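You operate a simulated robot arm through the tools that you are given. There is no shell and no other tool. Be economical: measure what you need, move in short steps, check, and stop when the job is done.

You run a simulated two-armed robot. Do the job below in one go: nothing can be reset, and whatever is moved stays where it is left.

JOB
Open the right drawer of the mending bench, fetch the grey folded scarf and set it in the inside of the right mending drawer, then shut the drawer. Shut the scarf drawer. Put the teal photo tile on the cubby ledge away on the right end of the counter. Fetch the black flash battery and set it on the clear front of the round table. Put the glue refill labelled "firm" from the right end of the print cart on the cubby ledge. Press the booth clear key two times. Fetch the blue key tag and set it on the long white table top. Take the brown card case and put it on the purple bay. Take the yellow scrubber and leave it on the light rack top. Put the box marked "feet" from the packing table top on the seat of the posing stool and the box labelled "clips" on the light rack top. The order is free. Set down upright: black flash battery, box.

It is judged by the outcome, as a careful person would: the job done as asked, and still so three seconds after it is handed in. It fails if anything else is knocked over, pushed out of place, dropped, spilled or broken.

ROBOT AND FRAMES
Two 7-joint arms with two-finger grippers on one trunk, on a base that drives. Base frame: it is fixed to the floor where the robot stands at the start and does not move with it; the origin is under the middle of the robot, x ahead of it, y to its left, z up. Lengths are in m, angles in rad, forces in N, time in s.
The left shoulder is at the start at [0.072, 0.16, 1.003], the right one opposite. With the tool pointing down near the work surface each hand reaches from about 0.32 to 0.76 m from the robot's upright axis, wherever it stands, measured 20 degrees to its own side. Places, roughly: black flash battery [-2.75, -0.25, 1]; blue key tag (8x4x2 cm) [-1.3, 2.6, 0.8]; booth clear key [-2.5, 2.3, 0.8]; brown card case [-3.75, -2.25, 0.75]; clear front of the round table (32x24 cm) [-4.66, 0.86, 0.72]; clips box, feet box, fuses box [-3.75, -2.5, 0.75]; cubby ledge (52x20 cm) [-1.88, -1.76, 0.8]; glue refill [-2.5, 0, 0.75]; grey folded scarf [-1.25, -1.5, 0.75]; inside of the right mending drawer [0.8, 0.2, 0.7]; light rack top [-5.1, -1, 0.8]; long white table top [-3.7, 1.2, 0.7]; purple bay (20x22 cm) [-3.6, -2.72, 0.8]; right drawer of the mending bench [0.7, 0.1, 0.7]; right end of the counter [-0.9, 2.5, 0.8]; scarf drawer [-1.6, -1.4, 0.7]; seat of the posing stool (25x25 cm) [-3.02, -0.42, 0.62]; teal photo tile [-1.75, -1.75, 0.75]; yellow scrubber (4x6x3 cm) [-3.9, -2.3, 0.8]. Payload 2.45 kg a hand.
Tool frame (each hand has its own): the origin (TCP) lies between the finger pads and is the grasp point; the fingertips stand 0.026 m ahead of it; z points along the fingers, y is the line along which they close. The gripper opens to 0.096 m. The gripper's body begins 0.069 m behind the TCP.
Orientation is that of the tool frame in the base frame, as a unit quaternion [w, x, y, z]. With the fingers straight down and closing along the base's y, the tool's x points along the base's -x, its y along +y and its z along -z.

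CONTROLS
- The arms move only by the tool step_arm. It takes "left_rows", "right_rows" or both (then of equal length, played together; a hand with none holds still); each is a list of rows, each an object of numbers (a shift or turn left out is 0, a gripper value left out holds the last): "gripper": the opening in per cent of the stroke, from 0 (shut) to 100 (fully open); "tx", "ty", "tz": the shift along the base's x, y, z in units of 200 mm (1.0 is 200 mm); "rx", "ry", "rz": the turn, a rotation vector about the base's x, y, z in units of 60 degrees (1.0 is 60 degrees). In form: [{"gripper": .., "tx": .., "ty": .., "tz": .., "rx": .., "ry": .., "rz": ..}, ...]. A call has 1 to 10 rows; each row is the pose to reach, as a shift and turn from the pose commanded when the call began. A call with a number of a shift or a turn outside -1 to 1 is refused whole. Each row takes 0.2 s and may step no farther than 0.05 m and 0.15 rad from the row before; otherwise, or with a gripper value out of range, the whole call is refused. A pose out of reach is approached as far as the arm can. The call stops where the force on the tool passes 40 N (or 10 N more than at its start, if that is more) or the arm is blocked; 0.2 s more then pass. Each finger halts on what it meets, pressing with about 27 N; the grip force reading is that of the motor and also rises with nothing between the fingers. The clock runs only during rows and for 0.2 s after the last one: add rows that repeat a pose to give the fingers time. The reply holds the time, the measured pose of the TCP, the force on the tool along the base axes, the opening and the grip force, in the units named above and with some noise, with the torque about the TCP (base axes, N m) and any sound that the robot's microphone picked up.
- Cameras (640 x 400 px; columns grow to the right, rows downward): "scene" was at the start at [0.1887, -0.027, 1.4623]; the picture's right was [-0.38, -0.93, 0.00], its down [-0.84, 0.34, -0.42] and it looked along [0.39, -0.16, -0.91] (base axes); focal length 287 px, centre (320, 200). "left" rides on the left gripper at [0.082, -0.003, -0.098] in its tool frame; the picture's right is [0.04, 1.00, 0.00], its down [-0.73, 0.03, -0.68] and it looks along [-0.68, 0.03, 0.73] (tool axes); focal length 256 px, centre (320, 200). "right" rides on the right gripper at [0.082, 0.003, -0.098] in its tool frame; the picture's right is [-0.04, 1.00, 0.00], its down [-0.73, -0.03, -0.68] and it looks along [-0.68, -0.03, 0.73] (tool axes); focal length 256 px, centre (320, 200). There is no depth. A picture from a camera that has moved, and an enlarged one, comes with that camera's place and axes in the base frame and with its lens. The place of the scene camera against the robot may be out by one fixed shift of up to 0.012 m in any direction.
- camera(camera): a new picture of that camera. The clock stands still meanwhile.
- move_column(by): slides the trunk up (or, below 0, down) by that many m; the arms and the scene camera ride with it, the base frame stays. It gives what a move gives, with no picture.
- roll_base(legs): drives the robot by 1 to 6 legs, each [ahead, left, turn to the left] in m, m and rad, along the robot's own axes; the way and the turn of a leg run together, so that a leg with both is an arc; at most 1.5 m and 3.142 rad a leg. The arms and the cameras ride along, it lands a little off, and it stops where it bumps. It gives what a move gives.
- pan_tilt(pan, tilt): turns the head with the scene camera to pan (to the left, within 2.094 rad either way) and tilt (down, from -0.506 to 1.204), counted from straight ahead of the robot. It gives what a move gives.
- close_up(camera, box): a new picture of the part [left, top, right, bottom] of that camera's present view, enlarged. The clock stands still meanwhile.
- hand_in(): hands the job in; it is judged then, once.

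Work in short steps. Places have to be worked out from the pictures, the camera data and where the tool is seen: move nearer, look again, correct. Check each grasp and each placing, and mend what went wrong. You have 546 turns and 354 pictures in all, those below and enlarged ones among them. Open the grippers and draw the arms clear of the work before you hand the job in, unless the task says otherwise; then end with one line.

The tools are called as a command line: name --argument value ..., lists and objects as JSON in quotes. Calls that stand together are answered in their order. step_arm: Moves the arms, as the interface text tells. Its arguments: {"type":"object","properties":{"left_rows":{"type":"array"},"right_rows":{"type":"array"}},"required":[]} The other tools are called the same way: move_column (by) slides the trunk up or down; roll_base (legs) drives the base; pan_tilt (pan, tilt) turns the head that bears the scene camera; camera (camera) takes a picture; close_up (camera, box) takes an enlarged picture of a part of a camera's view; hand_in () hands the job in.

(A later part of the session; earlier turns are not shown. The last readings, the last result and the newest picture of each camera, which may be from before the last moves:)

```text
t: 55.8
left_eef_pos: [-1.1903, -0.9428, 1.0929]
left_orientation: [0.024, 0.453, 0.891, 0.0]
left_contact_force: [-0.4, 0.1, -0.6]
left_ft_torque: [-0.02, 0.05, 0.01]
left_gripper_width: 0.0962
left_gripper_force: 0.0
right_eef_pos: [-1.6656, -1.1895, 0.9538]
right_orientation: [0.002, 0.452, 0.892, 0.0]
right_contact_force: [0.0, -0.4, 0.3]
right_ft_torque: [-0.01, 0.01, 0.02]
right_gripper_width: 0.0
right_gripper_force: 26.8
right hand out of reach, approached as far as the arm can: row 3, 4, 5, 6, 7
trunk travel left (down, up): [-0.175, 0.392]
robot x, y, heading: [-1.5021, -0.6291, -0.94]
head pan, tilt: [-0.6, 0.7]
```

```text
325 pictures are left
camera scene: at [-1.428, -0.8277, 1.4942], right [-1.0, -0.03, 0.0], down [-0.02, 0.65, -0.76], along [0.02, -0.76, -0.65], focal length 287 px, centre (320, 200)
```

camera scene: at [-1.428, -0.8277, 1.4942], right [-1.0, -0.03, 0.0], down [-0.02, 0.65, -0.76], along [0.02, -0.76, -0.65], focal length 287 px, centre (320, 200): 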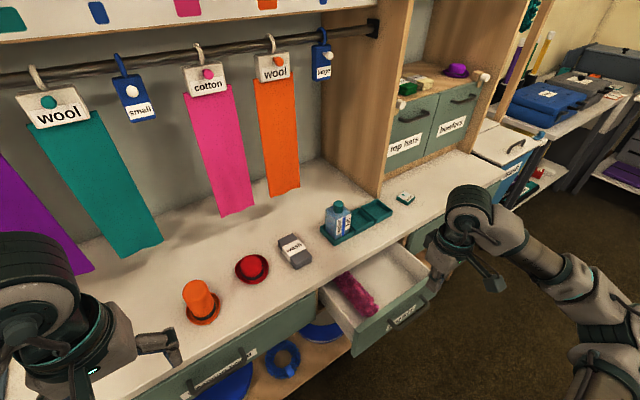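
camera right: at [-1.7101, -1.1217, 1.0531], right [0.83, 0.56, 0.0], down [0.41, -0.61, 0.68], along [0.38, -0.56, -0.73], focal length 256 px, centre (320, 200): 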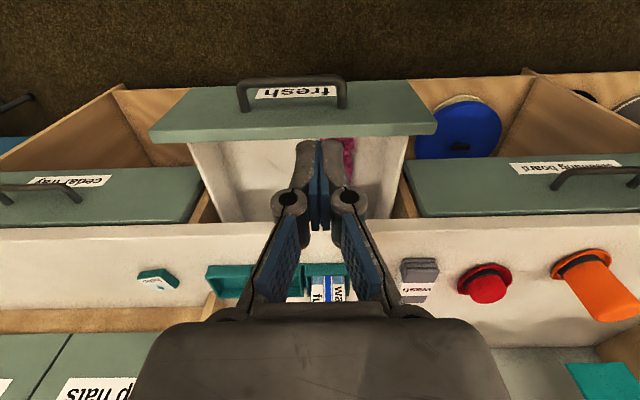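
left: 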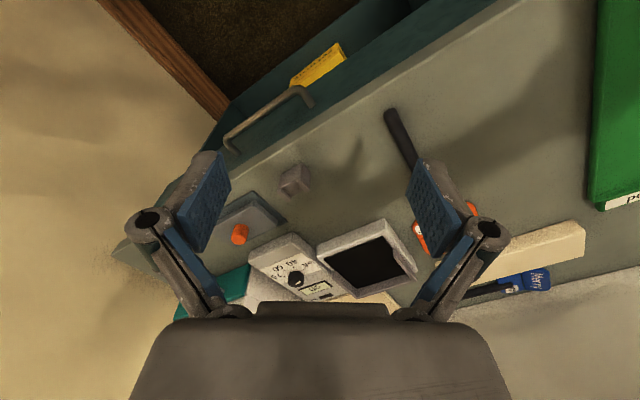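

The hand is almost over the handle and the arm is at its sideways limit. I strafe 0.12 m right, then shift the hand outward and back over the drawer centre line.

roll_base --legs '[[0, -0.12, 0.015]]'

step_arm --right_rows '[{"tx": 0.1, "ty": 0.25}, {"tx": 0.2, "ty": 0.47}, {"tx": 0.25, "ty": 0.5}]'

camera --camera "right"

```text
t: 57.1
left_eef_pos: [-1.244, -0.9822, 1.0883]
left_orientation: [0.015, 0.443, 0.896, -0.015]
left_contact_force: [1.6, 0.0, -0.2]
left_ft_torque: [-0.01, 0.1, 0.01]
left_gripper_width: 0.0961
left_gripper_force: 0.1
right_eef_pos: [-1.7183, -1.2404, 0.9698]
right_orientation: [-0.009, 0.445, 0.895, -0.016]
right_contact_force: [1.4, 0.1, 1.4]
right_ft_torque: [0.0, 0.08, 0.02]
right_gripper_width: 0.0001
right_gripper_force: 26.8
trunk travel left (down, up): [-0.175, 0.392]
robot x, y, heading: [-1.5917, -0.6964, -0.926]
head pan, tilt: [-0.6, 0.7]
```

```text
refused: row 1 steps farther than a row can; nothing moved
```

```text
324 pictures are left
camera right: at [-1.7616, -1.1711, 1.0687], right [0.82, 0.57, -0.04], down [0.44, -0.59, 0.68], along [0.37, -0.57, -0.73], focal length 256 px, centre (320, 200)
```

right: 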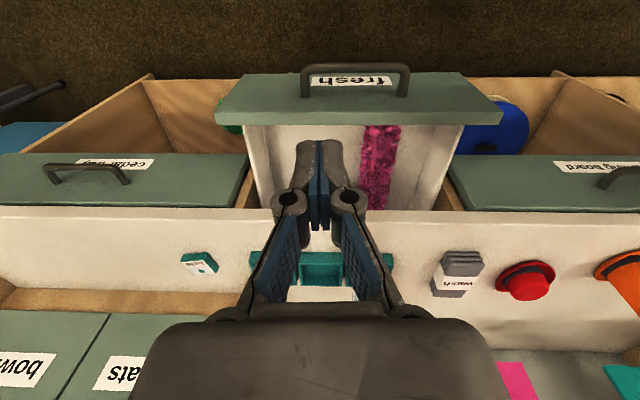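

I move the hand outward past the handle, at the drawer's centre line.

step_arm --right_rows '[{"tx": -0.015, "ty": 0.16}, {"tx": -0.03, "ty": 0.32}, {"tx": -0.03, "ty": 0.32, "tz": -0.2}, {"tx": -0.03, "ty": 0.32, "tz": -0.35}]'

camera --camera "right"

```text
t: 58.1
left_eef_pos: [-1.2809, -1.0058, 1.0932]
left_orientation: [0.025, 0.445, 0.895, 0.002]
left_contact_force: [0.2, -1.1, -0.4]
left_ft_torque: [0.03, -0.06, 0.02]
left_gripper_width: 0.0959
left_gripper_force: 0.0
right_eef_pos: [-1.7575, -1.195, 0.8848]
right_orientation: [0.003, 0.445, 0.895, -0.001]
right_contact_force: [-0.1, 1.0, 0.7]
right_ft_torque: [0.03, -0.05, 0.03]
right_gripper_width: 0.0
right_gripper_force: 27.0
right hand out of reach, approached as far as the arm can: row 1, 2
trunk travel left (down, up): [-0.175, 0.392]
robot x, y, heading: [-1.5959, -0.6999, -0.919]
head pan, tilt: [-0.6, 0.7]
```

```text
323 pictures are left
camera right: at [-1.804, -1.1284, 0.9837], right [0.82, 0.57, 0.0], down [0.41, -0.6, 0.68], along [0.39, -0.56, -0.73], focal length 256 px, centre (320, 200)
```

right: 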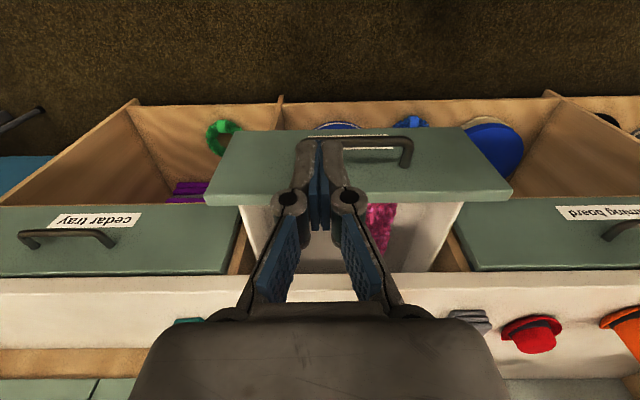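

The hand is now about 6 cm outside the handle. I descend to drawer-front height.

step_arm --right_rows '[{"tx": 0.14, "ty": 0.105}, {"tx": 0.14, "ty": 0.105, "tz": -0.2}, {"tx": 0.14, "ty": 0.105, "tz": -0.4}, {"tx": 0.14, "ty": 0.105, "tz": -0.6}, {"tx": 0.14, "ty": 0.105, "tz": -0.68}]'

camera --camera "right"

camera --camera "scene"

```text
t: 59.3
left_eef_pos: [-1.2768, -1.0016, 1.0939]
left_orientation: [0.026, 0.444, 0.896, 0.0]
left_contact_force: [0.6, 0.4, -0.1]
left_ft_torque: [0.01, -0.03, -0.01]
left_gripper_width: 0.0961
left_gripper_force: 0.0
right_eef_pos: [-1.7272, -1.1705, 0.7504]
right_orientation: [0.003, 0.444, 0.896, -0.002]
right_contact_force: [0.1, 0.3, 0.0]
right_ft_torque: [-0.02, 0.01, 0.03]
right_gripper_width: 0.0
right_gripper_force: 26.6
trunk travel left (down, up): [-0.175, 0.392]
robot x, y, heading: [-1.5978, -0.6986, -0.927]
head pan, tilt: [-0.6, 0.7]
```

```text
322 pictures are left
camera right: at [-1.773, -1.1036, 0.8495], right [0.82, 0.57, 0.0], down [0.42, -0.6, 0.68], along [0.39, -0.56, -0.73], focal length 256 px, centre (320, 200)
```

right: 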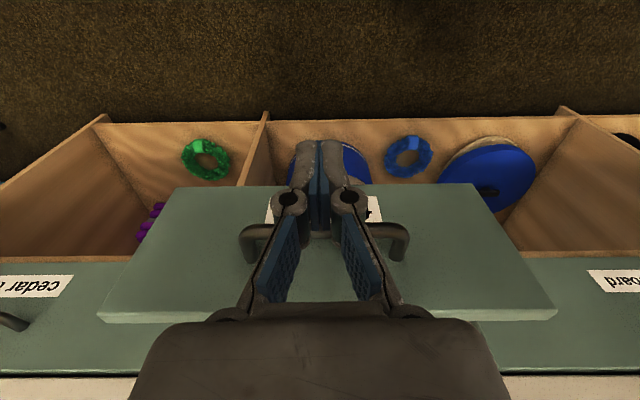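

```text
321 pictures are left
camera scene: at [-1.5275, -0.9034, 1.4933], right [-1.0, -0.04, -0.01], down [-0.02, 0.65, -0.76], along [0.04, -0.76, -0.65], focal length 287 px, centre (320, 200)
```

scene: 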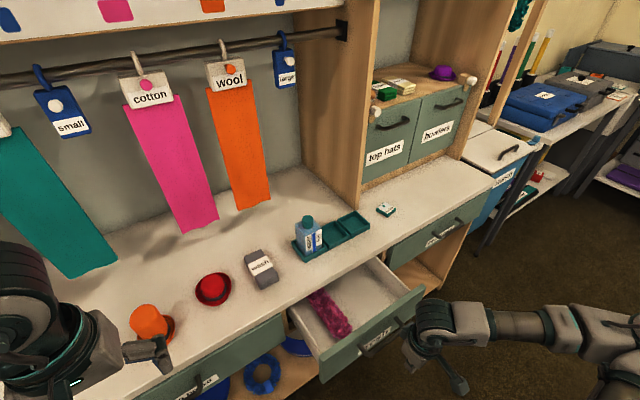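

The hand is centred in front of the handle. I push toward the counter.

step_arm --right_rows '[{"tx": 0.1, "ty": -0.13}, {"tx": 0.2, "ty": -0.26}, {"tx": 0.3, "ty": -0.39}, {"tx": 0.4, "ty": -0.53}, {"tx": 0.5, "ty": -0.66}, {"tx": 0.6, "ty": -0.8}, {"tx": 0.68, "ty": -0.92}]'

camera --camera "right"

camera --camera "scene"

```text
t: 60.9
left_eef_pos: [-1.2831, -1.0074, 1.0948]
left_orientation: [0.025, 0.445, 0.895, 0.003]
left_contact_force: [-0.2, -0.5, -0.1]
left_ft_torque: [-0.01, -0.03, -0.02]
left_gripper_width: 0.096
left_gripper_force: 0.1
right_eef_pos: [-1.5956, -1.3587, 0.7485]
right_orientation: [0.003, 0.445, 0.895, 0.002]
right_contact_force: [-0.3, 0.6, 1.2]
right_ft_torque: [0.02, -0.06, 0.0]
right_gripper_width: 0.0
right_gripper_force: 27.0
trunk travel left (down, up): [-0.175, 0.392]
robot x, y, heading: [-1.5944, -0.7, -0.924]
head pan, tilt: [-0.6, 0.7]
```

```text
320 pictures are left
camera right: at [-1.6416, -1.292, 0.8471], right [0.82, 0.57, 0.01], down [0.41, -0.6, 0.68], along [0.39, -0.56, -0.73], focal length 256 px, centre (320, 200)
```

right: 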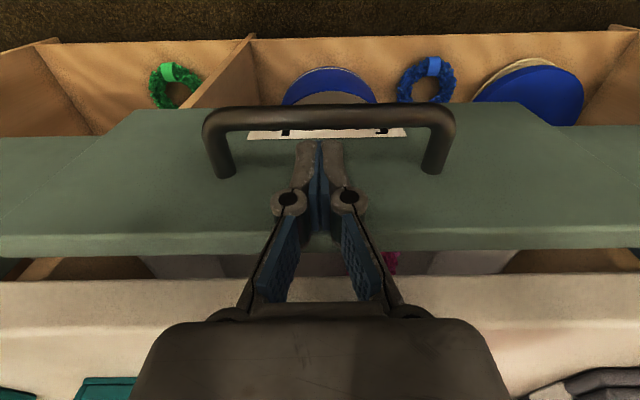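

```text
319 pictures are left
camera scene: at [-1.5279, -0.9071, 1.4929], right [-1.0, -0.04, -0.01], down [-0.02, 0.65, -0.76], along [0.04, -0.75, -0.66], focal length 287 px, centre (320, 200)
```

scene: 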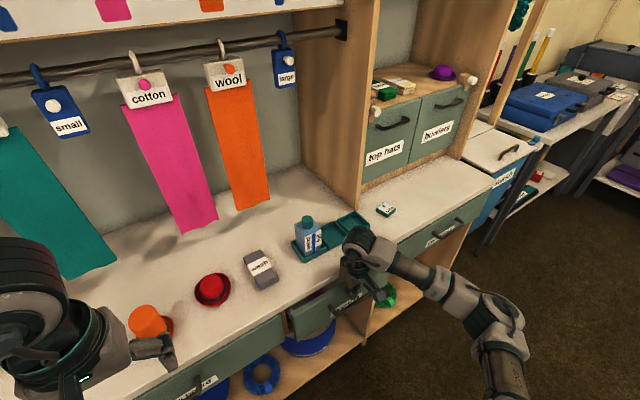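

The drawer is nearly shut, with the fingertip on its face inside the handle bow. I push the remaining few centimetres.

step_arm --right_rows '[{"tx": 0.06, "ty": -0.08}, {"tx": 0.12, "ty": -0.16}, {"tx": 0.18, "ty": -0.24}, {"tx": 0.24, "ty": -0.32}]'

camera --camera "scene"

camera --camera "right"

```text
t: 61.5
left_eef_pos: [-1.2857, -1.0014, 1.0973]
left_orientation: [0.029, 0.444, 0.896, 0.003]
left_contact_force: [-0.4, 0.0, 0.2]
left_ft_torque: [-0.01, -0.05, 0.0]
left_gripper_width: 0.0958
left_gripper_force: 0.0
right_eef_pos: [-1.5775, -1.3778, 0.7506]
right_orientation: [0.0, 0.442, 0.897, 0.006]
right_contact_force: [-0.4, -0.1, -0.2]
right_ft_torque: [0.01, -0.05, 0.01]
right_gripper_width: 0.0
right_gripper_force: 27.0
trunk travel left (down, up): [-0.175, 0.392]
robot x, y, heading: [-1.5916, -0.6984, -0.924]
head pan, tilt: [-0.6, 0.7]
stopped in row 2 (right hand): the force on the tool passed its limit at 73 N (the readings are from after the stop); the commanded pose is now the measured one
```

```text
318 pictures are left
camera scene: at [-1.5166, -0.8935, 1.4944], right [-1.0, -0.04, 0.0], down [-0.03, 0.65, -0.76], along [0.04, -0.76, -0.65], focal length 287 px, centre (320, 200)
```

scene: 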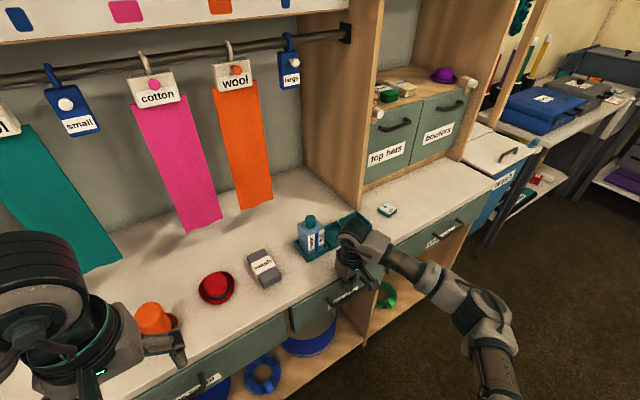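

```text
317 pictures are left
camera right: at [-1.6234, -1.3123, 0.8504], right [0.82, 0.58, 0.01], down [0.42, -0.61, 0.67], along [0.39, -0.55, -0.74], focal length 256 px, centre (320, 200)
```

right: 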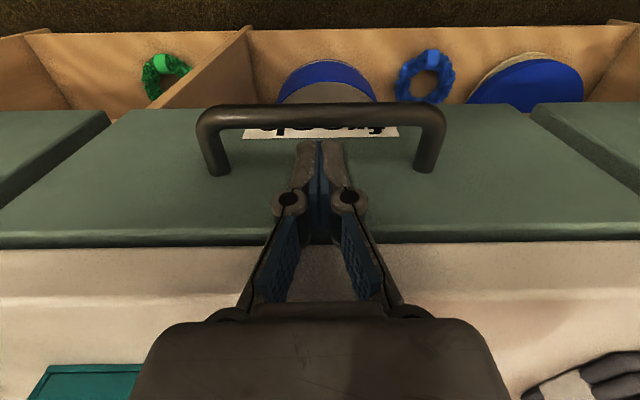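

Drawer flush with its neighbours. I lift clear, then slide along the counter front to opposite the scarf with fingers opening.

step_arm --right_rows '[{"tz": 0.24}, {"tz": 0.48}, {"tz": 0.72}, {"tz": 0.96}]'

step_arm --right_rows '[{"gripper": 100, "tx": 0.17, "ty": 0.13}, {"tx": 0.34, "ty": 0.26}, {"tx": 0.51, "ty": 0.39}, {"tx": 0.68, "ty": 0.51}, {"tx": 0.856, "ty": 0.642}, {"tx": 0.95, "ty": 0.5}, {"tx": 1.0, "ty": 0.4}]'

camera --camera "right"

camera --camera "scene"

```text
t: 62.5
left_eef_pos: [-1.2853, -1.0013, 1.0973]
left_orientation: [0.029, 0.444, 0.895, 0.003]
left_contact_force: [-0.6, 0.1, 0.2]
left_ft_torque: [0.01, -0.06, -0.02]
left_gripper_width: 0.0961
left_gripper_force: 0.0
right_eef_pos: [-1.5782, -1.3752, 0.9402]
right_orientation: [-0.001, 0.443, 0.897, 0.006]
right_contact_force: [-0.2, 0.0, -0.2]
right_ft_torque: [0.0, -0.08, -0.04]
right_gripper_width: 0.0001
right_gripper_force: 26.8
trunk travel left (down, up): [-0.175, 0.392]
robot x, y, heading: [-1.5966, -0.6985, -0.922]
head pan, tilt: [-0.6, 0.7]
```

```text
t: 64.1
left_eef_pos: [-1.2816, -0.9995, 1.0964]
left_orientation: [0.027, 0.444, 0.896, 0.001]
left_contact_force: [0.3, 0.2, 0.3]
left_ft_torque: [0.03, -0.02, 0.0]
left_gripper_width: 0.0958
left_gripper_force: 0.0
right_eef_pos: [-1.3747, -1.2959, 0.9426]
right_orientation: [-0.002, 0.441, 0.897, 0.005]
right_contact_force: [-0.6, -0.4, -0.7]
right_ft_torque: [0.01, -0.01, 0.0]
right_gripper_width: 0.0961
right_gripper_force: 0.1
trunk travel left (down, up): [-0.175, 0.392]
robot x, y, heading: [-1.5933, -0.6975, -0.928]
head pan, tilt: [-0.6, 0.7]
```

```text
316 pictures are left
camera right: at [-1.4203, -1.2318, 1.0423], right [0.82, 0.58, 0.01], down [0.42, -0.61, 0.67], along [0.39, -0.55, -0.74], focal length 256 px, centre (320, 200)
```

right: 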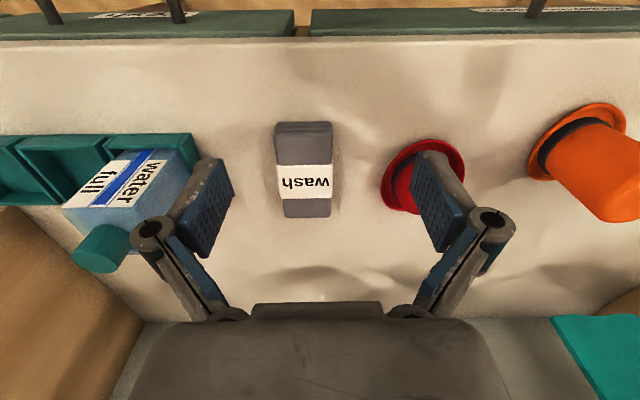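

```text
315 pictures are left
camera scene: at [-1.5128, -0.8954, 1.4938], right [-1.0, -0.04, 0.0], down [-0.03, 0.65, -0.76], along [0.03, -0.76, -0.65], focal length 287 px, centre (320, 200)
```

scene: 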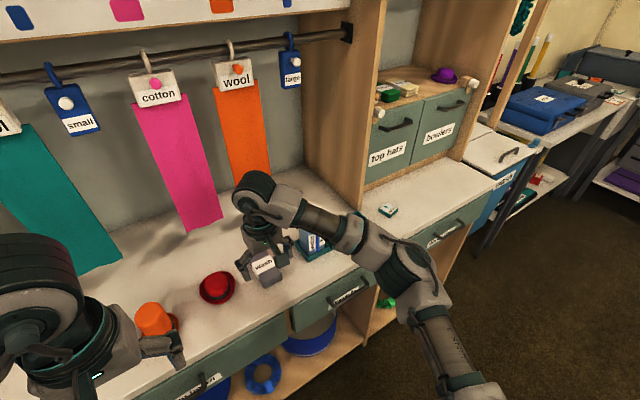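

Scarf centre at (-1.343, -1.369), with room beside the hat and the tray. I centre over it and descend partway.

step_arm --right_rows '[{"tx": 0.08, "ty": -0.18}, {"tx": 0.158, "ty": -0.366}, {"tx": 0.158, "ty": -0.366, "tz": -0.2}, {"tx": 0.158, "ty": -0.366, "tz": -0.4}, {"tx": 0.158, "ty": -0.366, "tz": -0.5}]'

camera --camera "right"

```text
t: 65.3
left_eef_pos: [-1.2745, -0.9957, 1.0955]
left_orientation: [0.026, 0.443, 0.896, -0.002]
left_contact_force: [0.2, 0.9, -0.8]
left_ft_torque: [-0.01, 0.0, 0.02]
left_gripper_width: 0.096
left_gripper_force: 0.1
right_eef_pos: [-1.3368, -1.3651, 0.8486]
right_orientation: [-0.002, 0.44, 0.898, 0.003]
right_contact_force: [-0.1, 0.3, -0.1]
right_ft_torque: [0.02, 0.0, -0.01]
right_gripper_width: 0.0958
right_gripper_force: 0.1
trunk travel left (down, up): [-0.175, 0.392]
robot x, y, heading: [-1.5901, -0.6986, -0.928]
head pan, tilt: [-0.6, 0.7]
```

```text
314 pictures are left
camera right: at [-1.3828, -1.3006, 0.9475], right [0.82, 0.58, 0.0], down [0.43, -0.6, 0.67], along [0.39, -0.55, -0.74], focal length 256 px, centre (320, 200)
```

right: 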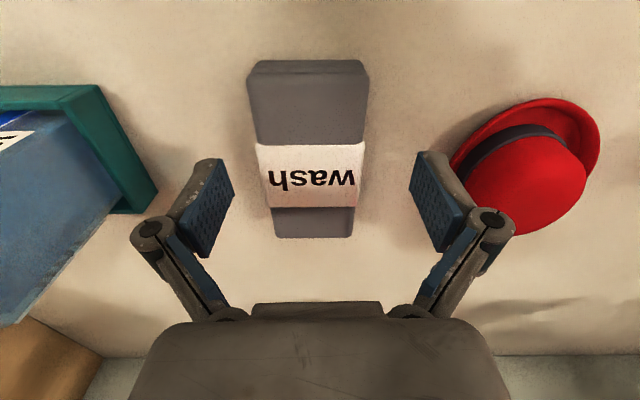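

Aligned. I descend to grip height and close.

step_arm --right_rows '[{"tx": -0.02, "ty": -0.03, "tz": -0.1}, {"tx": -0.02, "ty": -0.03, "tz": -0.18}, {"tx": -0.02, "ty": -0.03, "tz": -0.18, "gripper": 0}, {"tx": -0.02, "ty": -0.03, "tz": -0.18, "gripper": 0}, {"tx": -0.02, "ty": -0.03, "tz": -0.18, "gripper": 0}]'

camera --camera "right"

```text
t: 66.2
left_eef_pos: [-1.2814, -0.992, 1.0983]
left_orientation: [0.03, 0.444, 0.896, -0.003]
left_contact_force: [0.6, 0.1, 0.4]
left_ft_torque: [0.05, 0.0, 0.0]
left_gripper_width: 0.0961
left_gripper_force: 0.0
right_eef_pos: [-1.3475, -1.3783, 0.8234]
right_orientation: [0.005, 0.446, 0.895, -0.004]
right_contact_force: [-12.1, 2.9, 20.2]
right_ft_torque: [0.06, -0.23, 0.12]
right_gripper_width: 0.0551
right_gripper_force: 27.4
trunk travel left (down, up): [-0.175, 0.392]
robot x, y, heading: [-1.589, -0.6998, -0.924]
head pan, tilt: [-0.6, 0.7]
stopped in row 4 (right hand): the force on the tool passed its limit at 46 N (the readings are from after the stop); the commanded pose is now the measured one
```

```text
313 pictures are left
camera right: at [-1.3941, -1.3093, 0.9217], right [0.82, 0.57, 0.0], down [0.42, -0.6, 0.69], along [0.39, -0.57, -0.73], focal length 256 px, centre (320, 200)
```

right: 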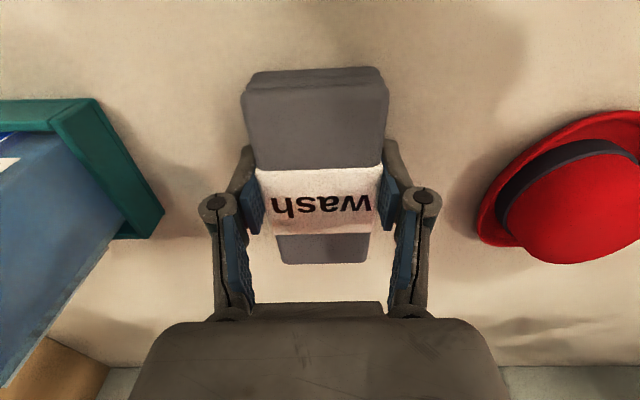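

Gripped at 5.5 cm; the fingertips touched the counter, so its top is at about 0.797. I lift.

step_arm --right_rows '[{"tz": 0.1}, {"tz": 0.3}, {"tz": 0.5}, {"tz": 0.7}, {"tz": 0.9}]'

camera --camera "right"

pan_tilt --pan -0.8 --tilt 0.75

camera --camera "scene"

```text
t: 67.3
left_eef_pos: [-1.2804, -0.9938, 1.0991]
left_orientation: [0.029, 0.444, 0.896, -0.002]
left_contact_force: [-0.2, 0.6, 0.2]
left_ft_torque: [-0.03, 0.02, -0.04]
left_gripper_width: 0.0961
left_gripper_force: 0.1
right_eef_pos: [-1.3455, -1.3758, 1.0023]
right_orientation: [0.004, 0.444, 0.896, -0.002]
right_contact_force: [-0.2, -0.4, -1.3]
right_ft_torque: [-0.03, -0.01, 0.01]
right_gripper_width: 0.0552
right_gripper_force: 27.0
trunk travel left (down, up): [-0.175, 0.392]
robot x, y, heading: [-1.5916, -0.7007, -0.929]
head pan, tilt: [-0.6, 0.7]
```

```text
312 pictures are left
camera right: at [-1.3914, -1.3098, 1.1007], right [0.82, 0.57, 0.0], down [0.42, -0.6, 0.68], along [0.39, -0.56, -0.73], focal length 256 px, centre (320, 200)
```

right: 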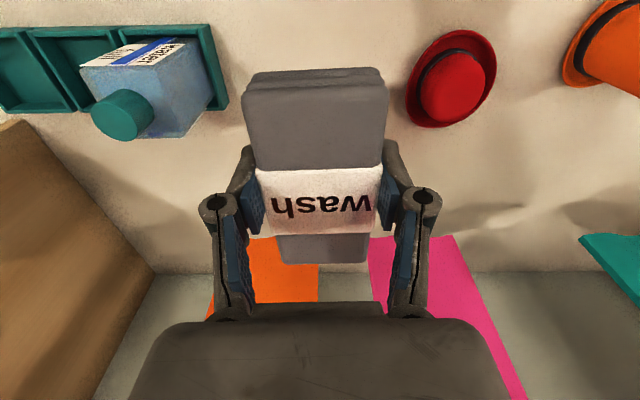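

```text
t: 68.1
left_eef_pos: [-1.279, -0.9952, 1.0974]
left_orientation: [0.029, 0.444, 0.895, -0.001]
left_contact_force: [0.8, -0.1, -0.2]
left_ft_torque: [0.02, 0.02, -0.02]
left_gripper_width: 0.0961
left_gripper_force: 0.1
right_eef_pos: [-1.346, -1.3787, 1.0011]
right_orientation: [0.002, 0.443, 0.897, -0.002]
right_contact_force: [-0.4, -1.0, 0.6]
right_ft_torque: [0.01, 0.02, -0.01]
right_gripper_width: 0.0551
right_gripper_force: 27.0
trunk travel left (down, up): [-0.175, 0.392]
robot x, y, heading: [-1.5903, -0.6975, -0.924]
head pan, tilt: [-0.799, 0.75]
```

```text
311 pictures are left
camera scene: at [-1.5239, -0.8895, 1.4898], right [-0.99, 0.15, 0.0], down [0.1, 0.68, -0.73], along [-0.11, -0.72, -0.69], focal length 287 px, centre (320, 200)
```

scene: 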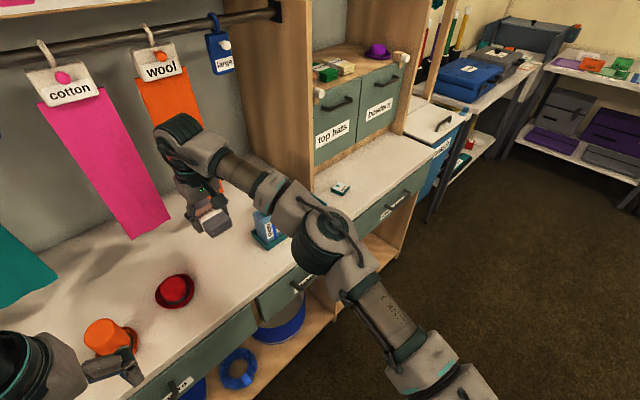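

Scarf in hand. Since the teal tile is near, I take it with the left hand on this trip: draw the right hand back off the counter first, then strafe right.

step_arm --right_rows '[{"tx": -0.14, "ty": 0.18}, {"tx": -0.28, "ty": 0.37}, {"tx": -0.42, "ty": 0.56}, {"tx": -0.56, "ty": 0.75}, {"tx": -0.7, "ty": 0.93}, {"tx": -0.75, "ty": 1.0, "tz": 0.2}]'

roll_base --legs '[[0, -0.72, 0]]'

pan_tilt --pan 0.1 --tilt 0.85

camera --camera "scene"

camera --camera "left"

```text
t: 69.5
left_eef_pos: [-1.2816, -0.9931, 1.098]
left_orientation: [0.029, 0.444, 0.896, -0.001]
left_contact_force: [-0.7, 1.0, -0.6]
left_ft_torque: [-0.06, 0.01, -0.03]
left_gripper_width: 0.0961
left_gripper_force: 0.1
right_eef_pos: [-1.4966, -1.1735, 1.0379]
right_orientation: [0.004, 0.445, 0.895, -0.003]
right_contact_force: [-1.0, -0.2, 0.0]
right_ft_torque: [-0.03, -0.01, 0.01]
right_gripper_width: 0.0553
right_gripper_force: 27.0
trunk travel left (down, up): [-0.175, 0.392]
robot x, y, heading: [-1.5914, -0.6962, -0.934]
head pan, tilt: [-0.799, 0.75]
```

```text
t: 73.5
left_eef_pos: [-1.8601, -1.4311, 1.0968]
left_orientation: [0.027, 0.445, 0.895, -0.003]
left_contact_force: [-0.2, -0.5, 0.0]
left_ft_torque: [-0.03, 0.04, -0.02]
left_gripper_width: 0.0957
left_gripper_force: 0.2
right_eef_pos: [-2.0786, -1.6096, 1.0388]
right_orientation: [0.001, 0.445, 0.895, -0.003]
right_contact_force: [0.2, 0.7, -1.1]
right_ft_torque: [-0.01, 0.02, 0.02]
right_gripper_width: 0.0554
right_gripper_force: 26.9
trunk travel left (down, up): [-0.175, 0.392]
robot x, y, heading: [-2.175, -1.1342, -0.929]
head pan, tilt: [-0.799, 0.75]
```

```text
t: 74.7
left_eef_pos: [-1.8707, -1.433, 1.101]
left_orientation: [0.031, 0.444, 0.896, -0.002]
left_contact_force: [0.6, 0.0, 0.7]
left_ft_torque: [0.03, 0.0, 0.0]
left_gripper_width: 0.0956
left_gripper_force: 0.0
right_eef_pos: [-2.0868, -1.6131, 1.0395]
right_orientation: [0.004, 0.445, 0.895, -0.002]
right_contact_force: [-0.4, 0.7, -1.4]
right_ft_torque: [0.0, 0.02, -0.01]
right_gripper_width: 0.0551
right_gripper_force: 26.6
trunk travel left (down, up): [-0.175, 0.392]
robot x, y, heading: [-2.1735, -1.1352, -0.932]
head pan, tilt: [0.099, 0.85]
```

```text
310 pictures are left
camera scene: at [-2.0486, -1.3063, 1.4819], right [-0.74, -0.68, 0.0], down [-0.51, 0.56, -0.66], along [0.45, -0.48, -0.75], focal length 287 px, centre (320, 200)
```

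scene: 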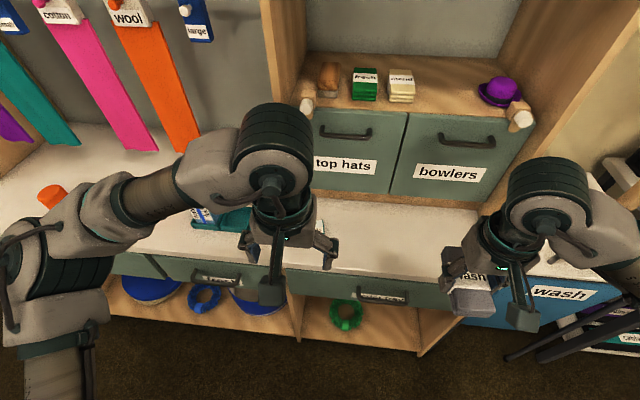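

```text
309 pictures are left
camera left: at [-1.9276, -1.3664, 1.1932], right [0.77, 0.64, 0.02], down [0.43, -0.55, 0.72], along [0.47, -0.55, -0.69], focal length 256 px, centre (320, 200)
```

left: 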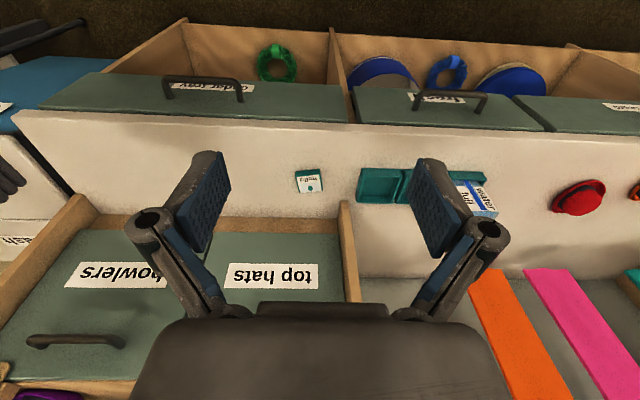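

The tile is at about (-1.713, -1.650). I level the left hand and bring it above the tile.

step_arm --left_rows '[{"tx": 0.13, "ty": -0.18, "tz": -0.1, "rx": 0.03, "ry": 0.052}, {"tx": 0.26, "ty": -0.36, "tz": -0.2, "rx": 0.03, "ry": 0.052}, {"tx": 0.39, "ty": -0.54, "tz": -0.3, "rx": 0.03, "ry": 0.052}, {"tx": 0.52, "ty": -0.72, "tz": -0.4, "rx": 0.03, "ry": 0.052}, {"tx": 0.65, "ty": -0.9, "tz": -0.5, "rx": 0.03, "ry": 0.052}, {"tx": 0.72, "ty": -0.95, "tz": -0.7, "rx": 0.03, "ry": 0.052}]'

camera --camera "left"

```text
t: 76.0
left_eef_pos: [-1.7214, -1.6214, 0.956]
left_orientation: [0.0, 0.445, 0.895, 0.0]
left_contact_force: [0.0, 0.1, -0.1]
left_ft_torque: [0.06, 0.02, 0.05]
left_gripper_width: 0.0962
left_gripper_force: 0.0
right_eef_pos: [-2.0829, -1.6108, 1.0394]
right_orientation: [0.004, 0.446, 0.895, -0.002]
right_contact_force: [0.0, 0.0, -0.9]
right_ft_torque: [0.02, 0.02, -0.03]
right_gripper_width: 0.0549
right_gripper_force: 27.1
trunk travel left (down, up): [-0.175, 0.392]
robot x, y, heading: [-2.1796, -1.1413, -0.933]
head pan, tilt: [0.099, 0.85]
```

```text
308 pictures are left
camera left: at [-1.7723, -1.5591, 1.055], right [0.77, 0.63, 0.0], down [0.47, -0.57, 0.68], along [0.43, -0.52, -0.74], focal length 256 px, centre (320, 200)
```

left: 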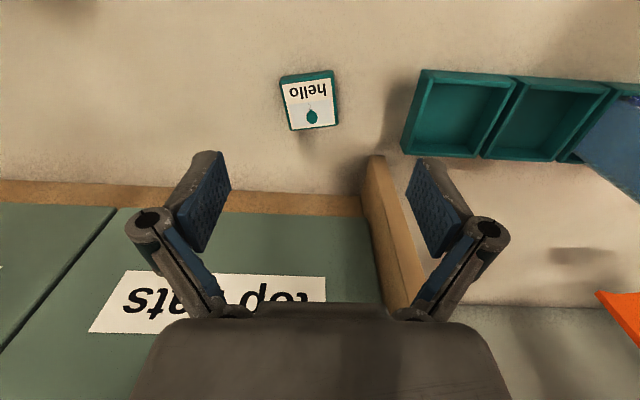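

The tile shows clearly, about 5 cm, turned 10°. I rotate to match, descend and grip at counter level.

step_arm --left_rows '[{"tx": 0.02, "ty": -0.12, "rz": 0.08}, {"tx": 0.02, "ty": -0.12, "tz": -0.2, "rz": 0.165}, {"tx": 0.02, "ty": -0.12, "tz": -0.4, "rz": 0.165}, {"tx": 0.02, "ty": -0.12, "tz": -0.52, "rz": 0.165}]'

camera --camera "left"

```text
t: 77.0
left_eef_pos: [-1.717, -1.644, 0.853]
left_orientation: [-0.002, 0.366, 0.931, -0.001]
left_contact_force: [-0.3, -0.1, -0.3]
left_ft_torque: [0.05, 0.0, -0.01]
left_gripper_width: 0.0959
left_gripper_force: 0.1
right_eef_pos: [-2.0823, -1.609, 1.0405]
right_orientation: [0.004, 0.445, 0.896, -0.004]
right_contact_force: [-0.6, 0.4, 0.1]
right_ft_torque: [-0.02, 0.01, -0.02]
right_gripper_width: 0.0552
right_gripper_force: 27.3
trunk travel left (down, up): [-0.175, 0.392]
robot x, y, heading: [-2.1756, -1.137, -0.926]
head pan, tilt: [0.099, 0.85]
```

```text
307 pictures are left
camera left: at [-1.7792, -1.5911, 0.9517], right [0.65, 0.76, 0.0], down [0.56, -0.48, 0.68], along [0.51, -0.44, -0.73], focal length 256 px, centre (320, 200)
```

left: 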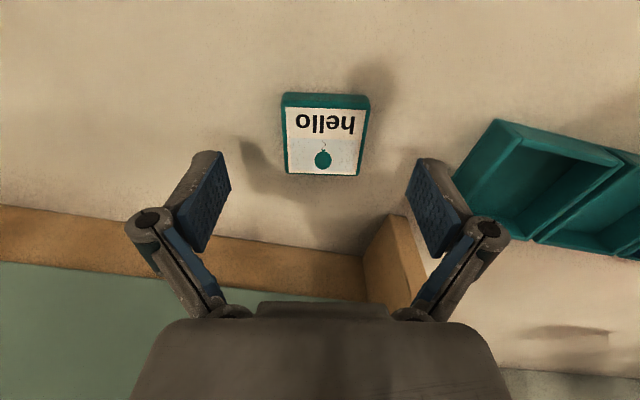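

Well aligned. Descend the last 2.7 cm and close.

step_arm --left_rows '[{"tx": -0.015, "ty": 0.015, "tz": -0.08}, {"tx": -0.015, "ty": 0.015, "tz": -0.135}, {"tx": -0.015, "ty": 0.015, "tz": -0.135, "gripper": 0}, {"tx": -0.015, "ty": 0.015, "tz": -0.135, "gripper": 0}, {"tx": -0.015, "ty": 0.015, "tz": -0.135, "gripper": 0}]'

step_arm --left_rows '[{"tz": 0.1}, {"tz": 0.3}, {"tz": 0.5}, {"tz": 0.7}]'

camera --camera "left"

```text
t: 78.2
left_eef_pos: [-1.7217, -1.6417, 0.8274]
left_orientation: [0.0, 0.366, 0.931, 0.001]
left_contact_force: [0.0, 0.0, 1.8]
left_ft_torque: [-0.03, 0.03, 0.0]
left_gripper_width: 0.0491
left_gripper_force: 26.7
right_eef_pos: [-2.0837, -1.6111, 1.0391]
right_orientation: [0.005, 0.446, 0.895, -0.003]
right_contact_force: [0.5, -0.1, -0.4]
right_ft_torque: [0.0, 0.01, 0.0]
right_gripper_width: 0.0552
right_gripper_force: 27.1
trunk travel left (down, up): [-0.175, 0.392]
robot x, y, heading: [-2.174, -1.1337, -0.924]
head pan, tilt: [0.099, 0.85]
```

```text
t: 79.2
left_eef_pos: [-1.7244, -1.64, 0.9728]
left_orientation: [0.0, 0.366, 0.931, 0.001]
left_contact_force: [0.8, -0.4, -0.3]
left_ft_torque: [-0.06, -0.01, 0.01]
left_gripper_width: 0.0489
left_gripper_force: 26.5
right_eef_pos: [-2.0849, -1.6087, 1.0409]
right_orientation: [0.005, 0.446, 0.895, -0.003]
right_contact_force: [0.0, 1.1, -1.4]
right_ft_torque: [-0.02, 0.0, -0.01]
right_gripper_width: 0.0547
right_gripper_force: 27.1
trunk travel left (down, up): [-0.175, 0.392]
robot x, y, heading: [-2.1768, -1.1362, -0.926]
head pan, tilt: [0.099, 0.85]
```

```text
306 pictures are left
camera left: at [-1.7857, -1.587, 1.0698], right [0.65, 0.76, 0.0], down [0.56, -0.48, 0.68], along [0.51, -0.44, -0.73], focal length 256 px, centre (320, 200)
```

left: 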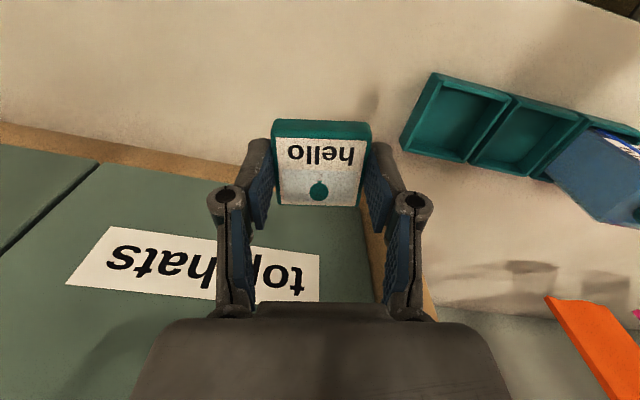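

The tile is held. I draw the left hand back and up, then strafe left along the counter back toward the mending bench.

step_arm --left_rows '[{"tx": -0.14, "ty": 0.19, "tz": 0.1}, {"tx": -0.28, "ty": 0.38, "tz": 0.2}, {"tx": -0.42, "ty": 0.57, "tz": 0.3}, {"tx": -0.56, "ty": 0.76, "tz": 0.4}, {"tx": -0.7, "ty": 0.95, "tz": 0.4}]'

roll_base --legs '[[0, 1.1, 0], [0, 1.0, 0], [0, 0, 1.571]]'

pan_tilt --pan -0.3 --tilt 0.8

camera --camera "scene"

```text
refused: row 1 steps farther than a row can; nothing moved
```

```text
t: 93.6
left_eef_pos: [-0.0179, 0.6336, 0.9698]
left_orientation: [0.0, -0.418, 0.909, -0.002]
left_contact_force: [-0.2, 0.2, -0.1]
left_ft_torque: [0.02, 0.01, -0.02]
left_gripper_width: 0.049
left_gripper_force: 26.6
right_eef_pos: [-0.0339, 0.2722, 1.0407]
right_orientation: [0.005, -0.337, 0.941, 0.0]
right_contact_force: [-0.5, 0.6, -0.6]
right_ft_torque: [-0.01, -0.01, 0.03]
right_gripper_width: 0.0553
right_gripper_force: 26.5
trunk travel left (down, up): [-0.175, 0.392]
robot x, y, heading: [-0.5006, 0.1568, 0.681]
head pan, tilt: [0.099, 0.85]
```

```text
t: 94.5
left_eef_pos: [-0.0198, 0.6301, 0.974]
left_orientation: [0.003, -0.417, 0.909, -0.001]
left_contact_force: [-0.3, 0.2, -0.2]
left_ft_torque: [-0.02, 0.03, 0.0]
left_gripper_width: 0.049
left_gripper_force: 27.0
right_eef_pos: [-0.0368, 0.2678, 1.042]
right_orientation: [0.008, -0.337, 0.941, 0.001]
right_contact_force: [-0.6, -0.1, -0.4]
right_ft_torque: [0.0, 0.03, -0.04]
right_gripper_width: 0.0553
right_gripper_force: 27.3
trunk travel left (down, up): [-0.175, 0.392]
robot x, y, heading: [-0.5031, 0.1612, 0.681]
head pan, tilt: [-0.3, 0.799]
```

```text
305 pictures are left
camera scene: at [-0.3237, 0.2706, 1.4858], right [0.37, -0.93, 0.0], down [-0.67, -0.27, -0.69], along [0.64, 0.26, -0.72], focal length 287 px, centre (320, 200)
```

scene: 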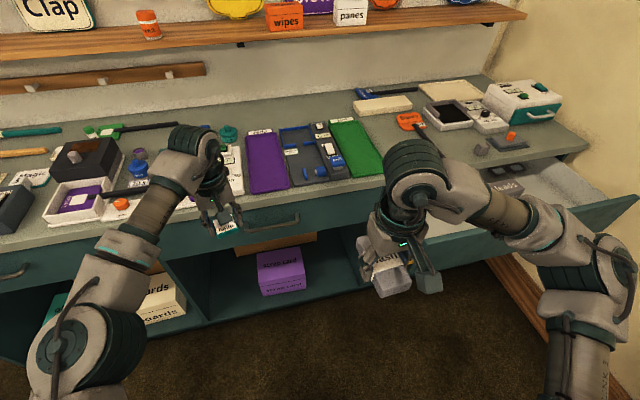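

The left retract was refused (row too long) and the hand rode along over the counter. I check at once that nothing was touched there.

pan_tilt --pan -2.0 --tilt 0.5

camera --camera "scene"

close_up --camera "scene" --box '[320, 60, 560, 210]'

```text
t: 96.2
left_eef_pos: [-0.0191, 0.6309, 0.9737]
left_orientation: [0.002, -0.418, 0.909, 0.0]
left_contact_force: [1.3, 0.0, -0.5]
left_ft_torque: [-0.01, -0.01, -0.01]
left_gripper_width: 0.0491
left_gripper_force: 26.8
right_eef_pos: [-0.037, 0.2667, 1.0427]
right_orientation: [0.008, -0.337, 0.941, 0.002]
right_contact_force: [0.2, 0.3, -0.5]
right_ft_torque: [0.0, -0.01, -0.01]
right_gripper_width: 0.0554
right_gripper_force: 27.3
trunk travel left (down, up): [-0.175, 0.392]
robot x, y, heading: [-0.5038, 0.1583, 0.686]
head pan, tilt: [-2.0, 0.499]
```

```text
304 pictures are left
camera scene: at [-0.3741, 0.1509, 1.5123], right [-0.97, -0.25, 0.01], down [-0.13, 0.46, -0.88], along [0.22, -0.85, -0.48], focal length 287 px, centre (320, 200)
```

scene: 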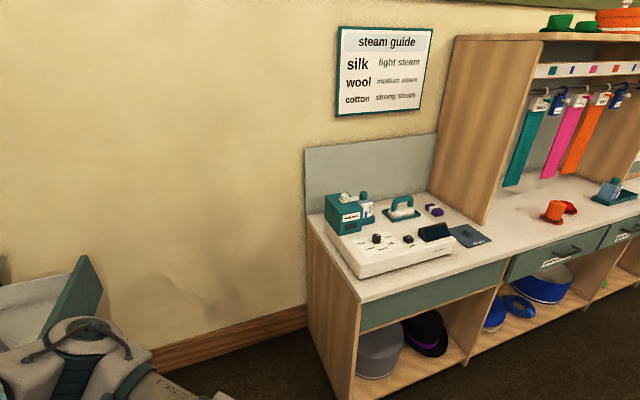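

```text
2.67 times, centred on (440, 135) of scene
camera zoom: at [-0.3741, 0.1509, 1.5123], right [-0.97, -0.25, 0.01], down [-0.13, 0.46, -0.88], along [0.22, -0.85, -0.48], focal length 766 px, centre (0, 373)
```

zoom: 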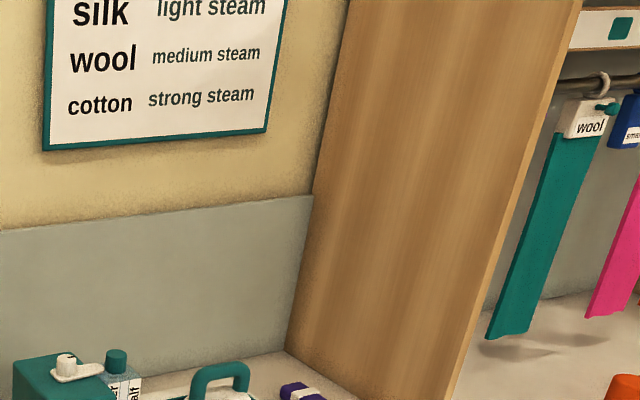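

Hats look in place. A zoom on the water bottle and hats to be sure.

close_up --camera "scene" --box '[500, 130, 640, 230]'

```text
4.00 times, centred on (570, 180) of scene
camera zoom: at [-0.3741, 0.1509, 1.5123], right [-0.97, -0.25, 0.01], down [-0.13, 0.46, -0.88], along [0.22, -0.85, -0.48], focal length 1149 px, centre (-680, 280)
```

zoom: 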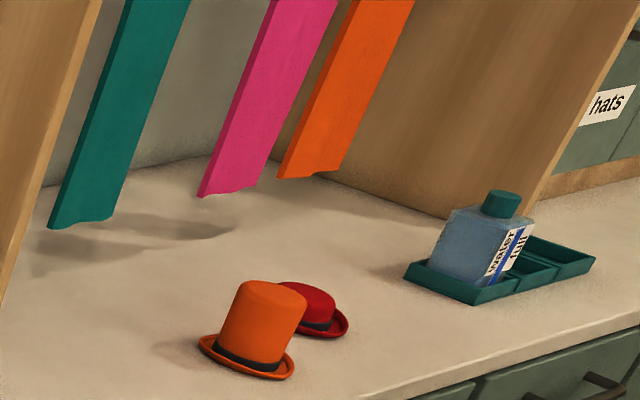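

All undisturbed. I retract the left hand now with smaller rows.

step_arm --left_rows '[{"tx": -0.15, "ty": -0.12, "tz": 0.05}, {"tx": -0.3, "ty": -0.24, "tz": 0.1}, {"tx": -0.45, "ty": -0.36, "tz": 0.15}, {"tx": -0.6, "ty": -0.48, "tz": 0.2}, {"tx": -0.75, "ty": -0.6, "tz": 0.25}, {"tx": -0.9, "ty": -0.72, "tz": 0.3}]'

```text
t: 97.6
left_eef_pos: [-0.2026, 0.4839, 1.0344]
left_orientation: [0.003, -0.418, 0.909, 0.0]
left_contact_force: [-0.5, 0.0, 0.1]
left_ft_torque: [-0.02, -0.01, 0.02]
left_gripper_width: 0.0487
left_gripper_force: 27.5
right_eef_pos: [-0.0377, 0.2668, 1.0417]
right_orientation: [0.008, -0.337, 0.941, 0.003]
right_contact_force: [-0.2, -0.1, -0.6]
right_ft_torque: [0.02, 0.01, -0.02]
right_gripper_width: 0.0553
right_gripper_force: 27.4
trunk travel left (down, up): [-0.175, 0.392]
robot x, y, heading: [-0.5018, 0.1587, 0.678]
head pan, tilt: [-2.0, 0.499]
```

Now drive to the place before the open mending drawer.

roll_base --legs '[[0, 0, -0.035], [0.05, -0.4, 0]]'

pan_tilt --pan -0.4 --tilt 0.9

camera --camera "scene"

camera --camera "right"

```text
t: 100.5
left_eef_pos: [0.0903, 0.1862, 1.0337]
left_orientation: [0.002, -0.396, 0.918, 0.001]
left_contact_force: [-0.4, 0.9, -0.6]
left_ft_torque: [-0.01, -0.01, 0.03]
left_gripper_width: 0.0488
left_gripper_force: 26.8
right_eef_pos: [0.2451, -0.0397, 1.0432]
right_orientation: [0.008, -0.317, 0.949, 0.004]
right_contact_force: [0.0, 0.1, 0.1]
right_ft_torque: [0.01, -0.02, 0.01]
right_gripper_width: 0.0552
right_gripper_force: 27.3
trunk travel left (down, up): [-0.175, 0.392]
robot x, y, heading: [-0.2258, -0.1198, 0.64]
head pan, tilt: [-2.0, 0.499]
```

```text
t: 102.2
left_eef_pos: [0.0857, 0.1836, 1.036]
left_orientation: [0.003, -0.397, 0.918, 0.001]
left_contact_force: [0.2, 0.1, -0.2]
left_ft_torque: [0.01, -0.01, 0.01]
left_gripper_width: 0.049
left_gripper_force: 27.0
right_eef_pos: [0.2419, -0.0414, 1.0429]
right_orientation: [0.01, -0.316, 0.949, 0.003]
right_contact_force: [0.7, 0.3, 0.6]
right_ft_torque: [0.01, -0.01, 0.0]
right_gripper_width: 0.0553
right_gripper_force: 26.6
trunk travel left (down, up): [-0.175, 0.392]
robot x, y, heading: [-0.2266, -0.1267, 0.638]
head pan, tilt: [-0.4, 0.901]
```

```text
301 pictures are left
camera scene: at [-0.0446, -0.0328, 1.478], right [0.24, -0.97, 0.0], down [-0.76, -0.19, -0.62], along [0.6, 0.15, -0.79], focal length 287 px, centre (320, 200)
```

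scene: 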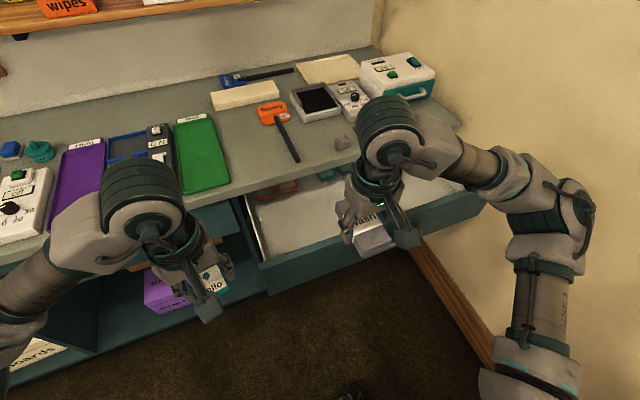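

```text
300 pictures are left
camera right: at [0.1739, -0.0892, 1.1415], right [-0.57, 0.82, 0.0], down [0.59, 0.41, 0.69], along [0.57, 0.39, -0.72], focal length 256 px, centre (320, 200)
```

right: 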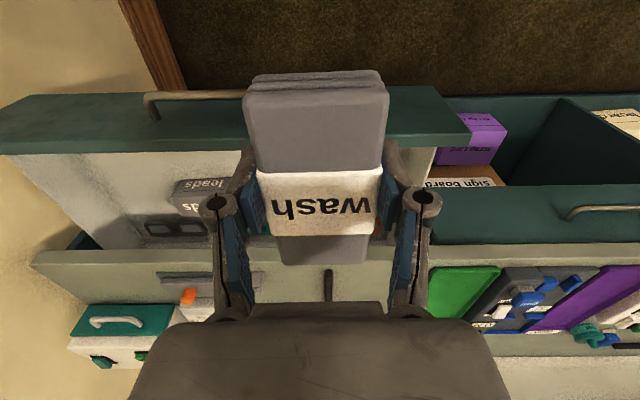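

Drawer interior is clear left of the "leads" box. I move the scarf over (0.438, 0.086).

step_arm --right_rows '[{"tx": 0.16, "ty": 0.1}, {"tx": 0.33, "ty": 0.21}, {"tx": 0.49, "ty": 0.32}, {"tx": 0.66, "ty": 0.42}, {"tx": 0.82, "ty": 0.53}, {"tx": 0.98, "ty": 0.635}, {"tx": 0.98, "ty": 0.635, "tz": -0.2}, {"tx": 0.98, "ty": 0.635, "tz": -0.4}, {"tx": 0.98, "ty": 0.635, "tz": -0.6}]'

camera --camera "right"

camera --camera "scene"

```text
t: 104.2
left_eef_pos: [0.0875, 0.1839, 1.0352]
left_orientation: [0.003, -0.398, 0.918, 0.001]
left_contact_force: [0.7, -0.3, -0.9]
left_ft_torque: [-0.02, 0.01, 0.01]
left_gripper_width: 0.0489
left_gripper_force: 27.2
right_eef_pos: [0.4395, 0.086, 0.9233]
right_orientation: [0.008, -0.316, 0.949, 0.003]
right_contact_force: [-0.6, 0.4, -1.3]
right_ft_torque: [0.01, 0.02, 0.01]
right_gripper_width: 0.0553
right_gripper_force: 27.2
trunk travel left (down, up): [-0.175, 0.392]
robot x, y, heading: [-0.2228, -0.1236, 0.639]
head pan, tilt: [-0.4, 0.901]
```

```text
299 pictures are left
camera right: at [0.3713, 0.0385, 1.0204], right [-0.57, 0.82, 0.0], down [0.59, 0.41, 0.69], along [0.57, 0.39, -0.72], focal length 256 px, centre (320, 200)
```

right: 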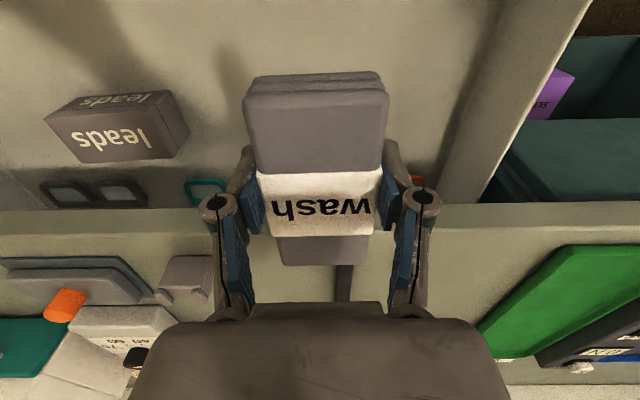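

```text
298 pictures are left
camera scene: at [-0.0419, -0.0323, 1.4776], right [0.24, -0.97, 0.0], down [-0.77, -0.19, -0.62], along [0.6, 0.15, -0.79], focal length 287 px, centre (320, 200)
```

scene: 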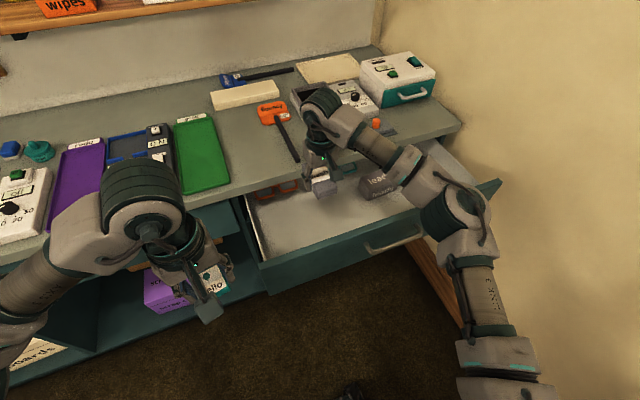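

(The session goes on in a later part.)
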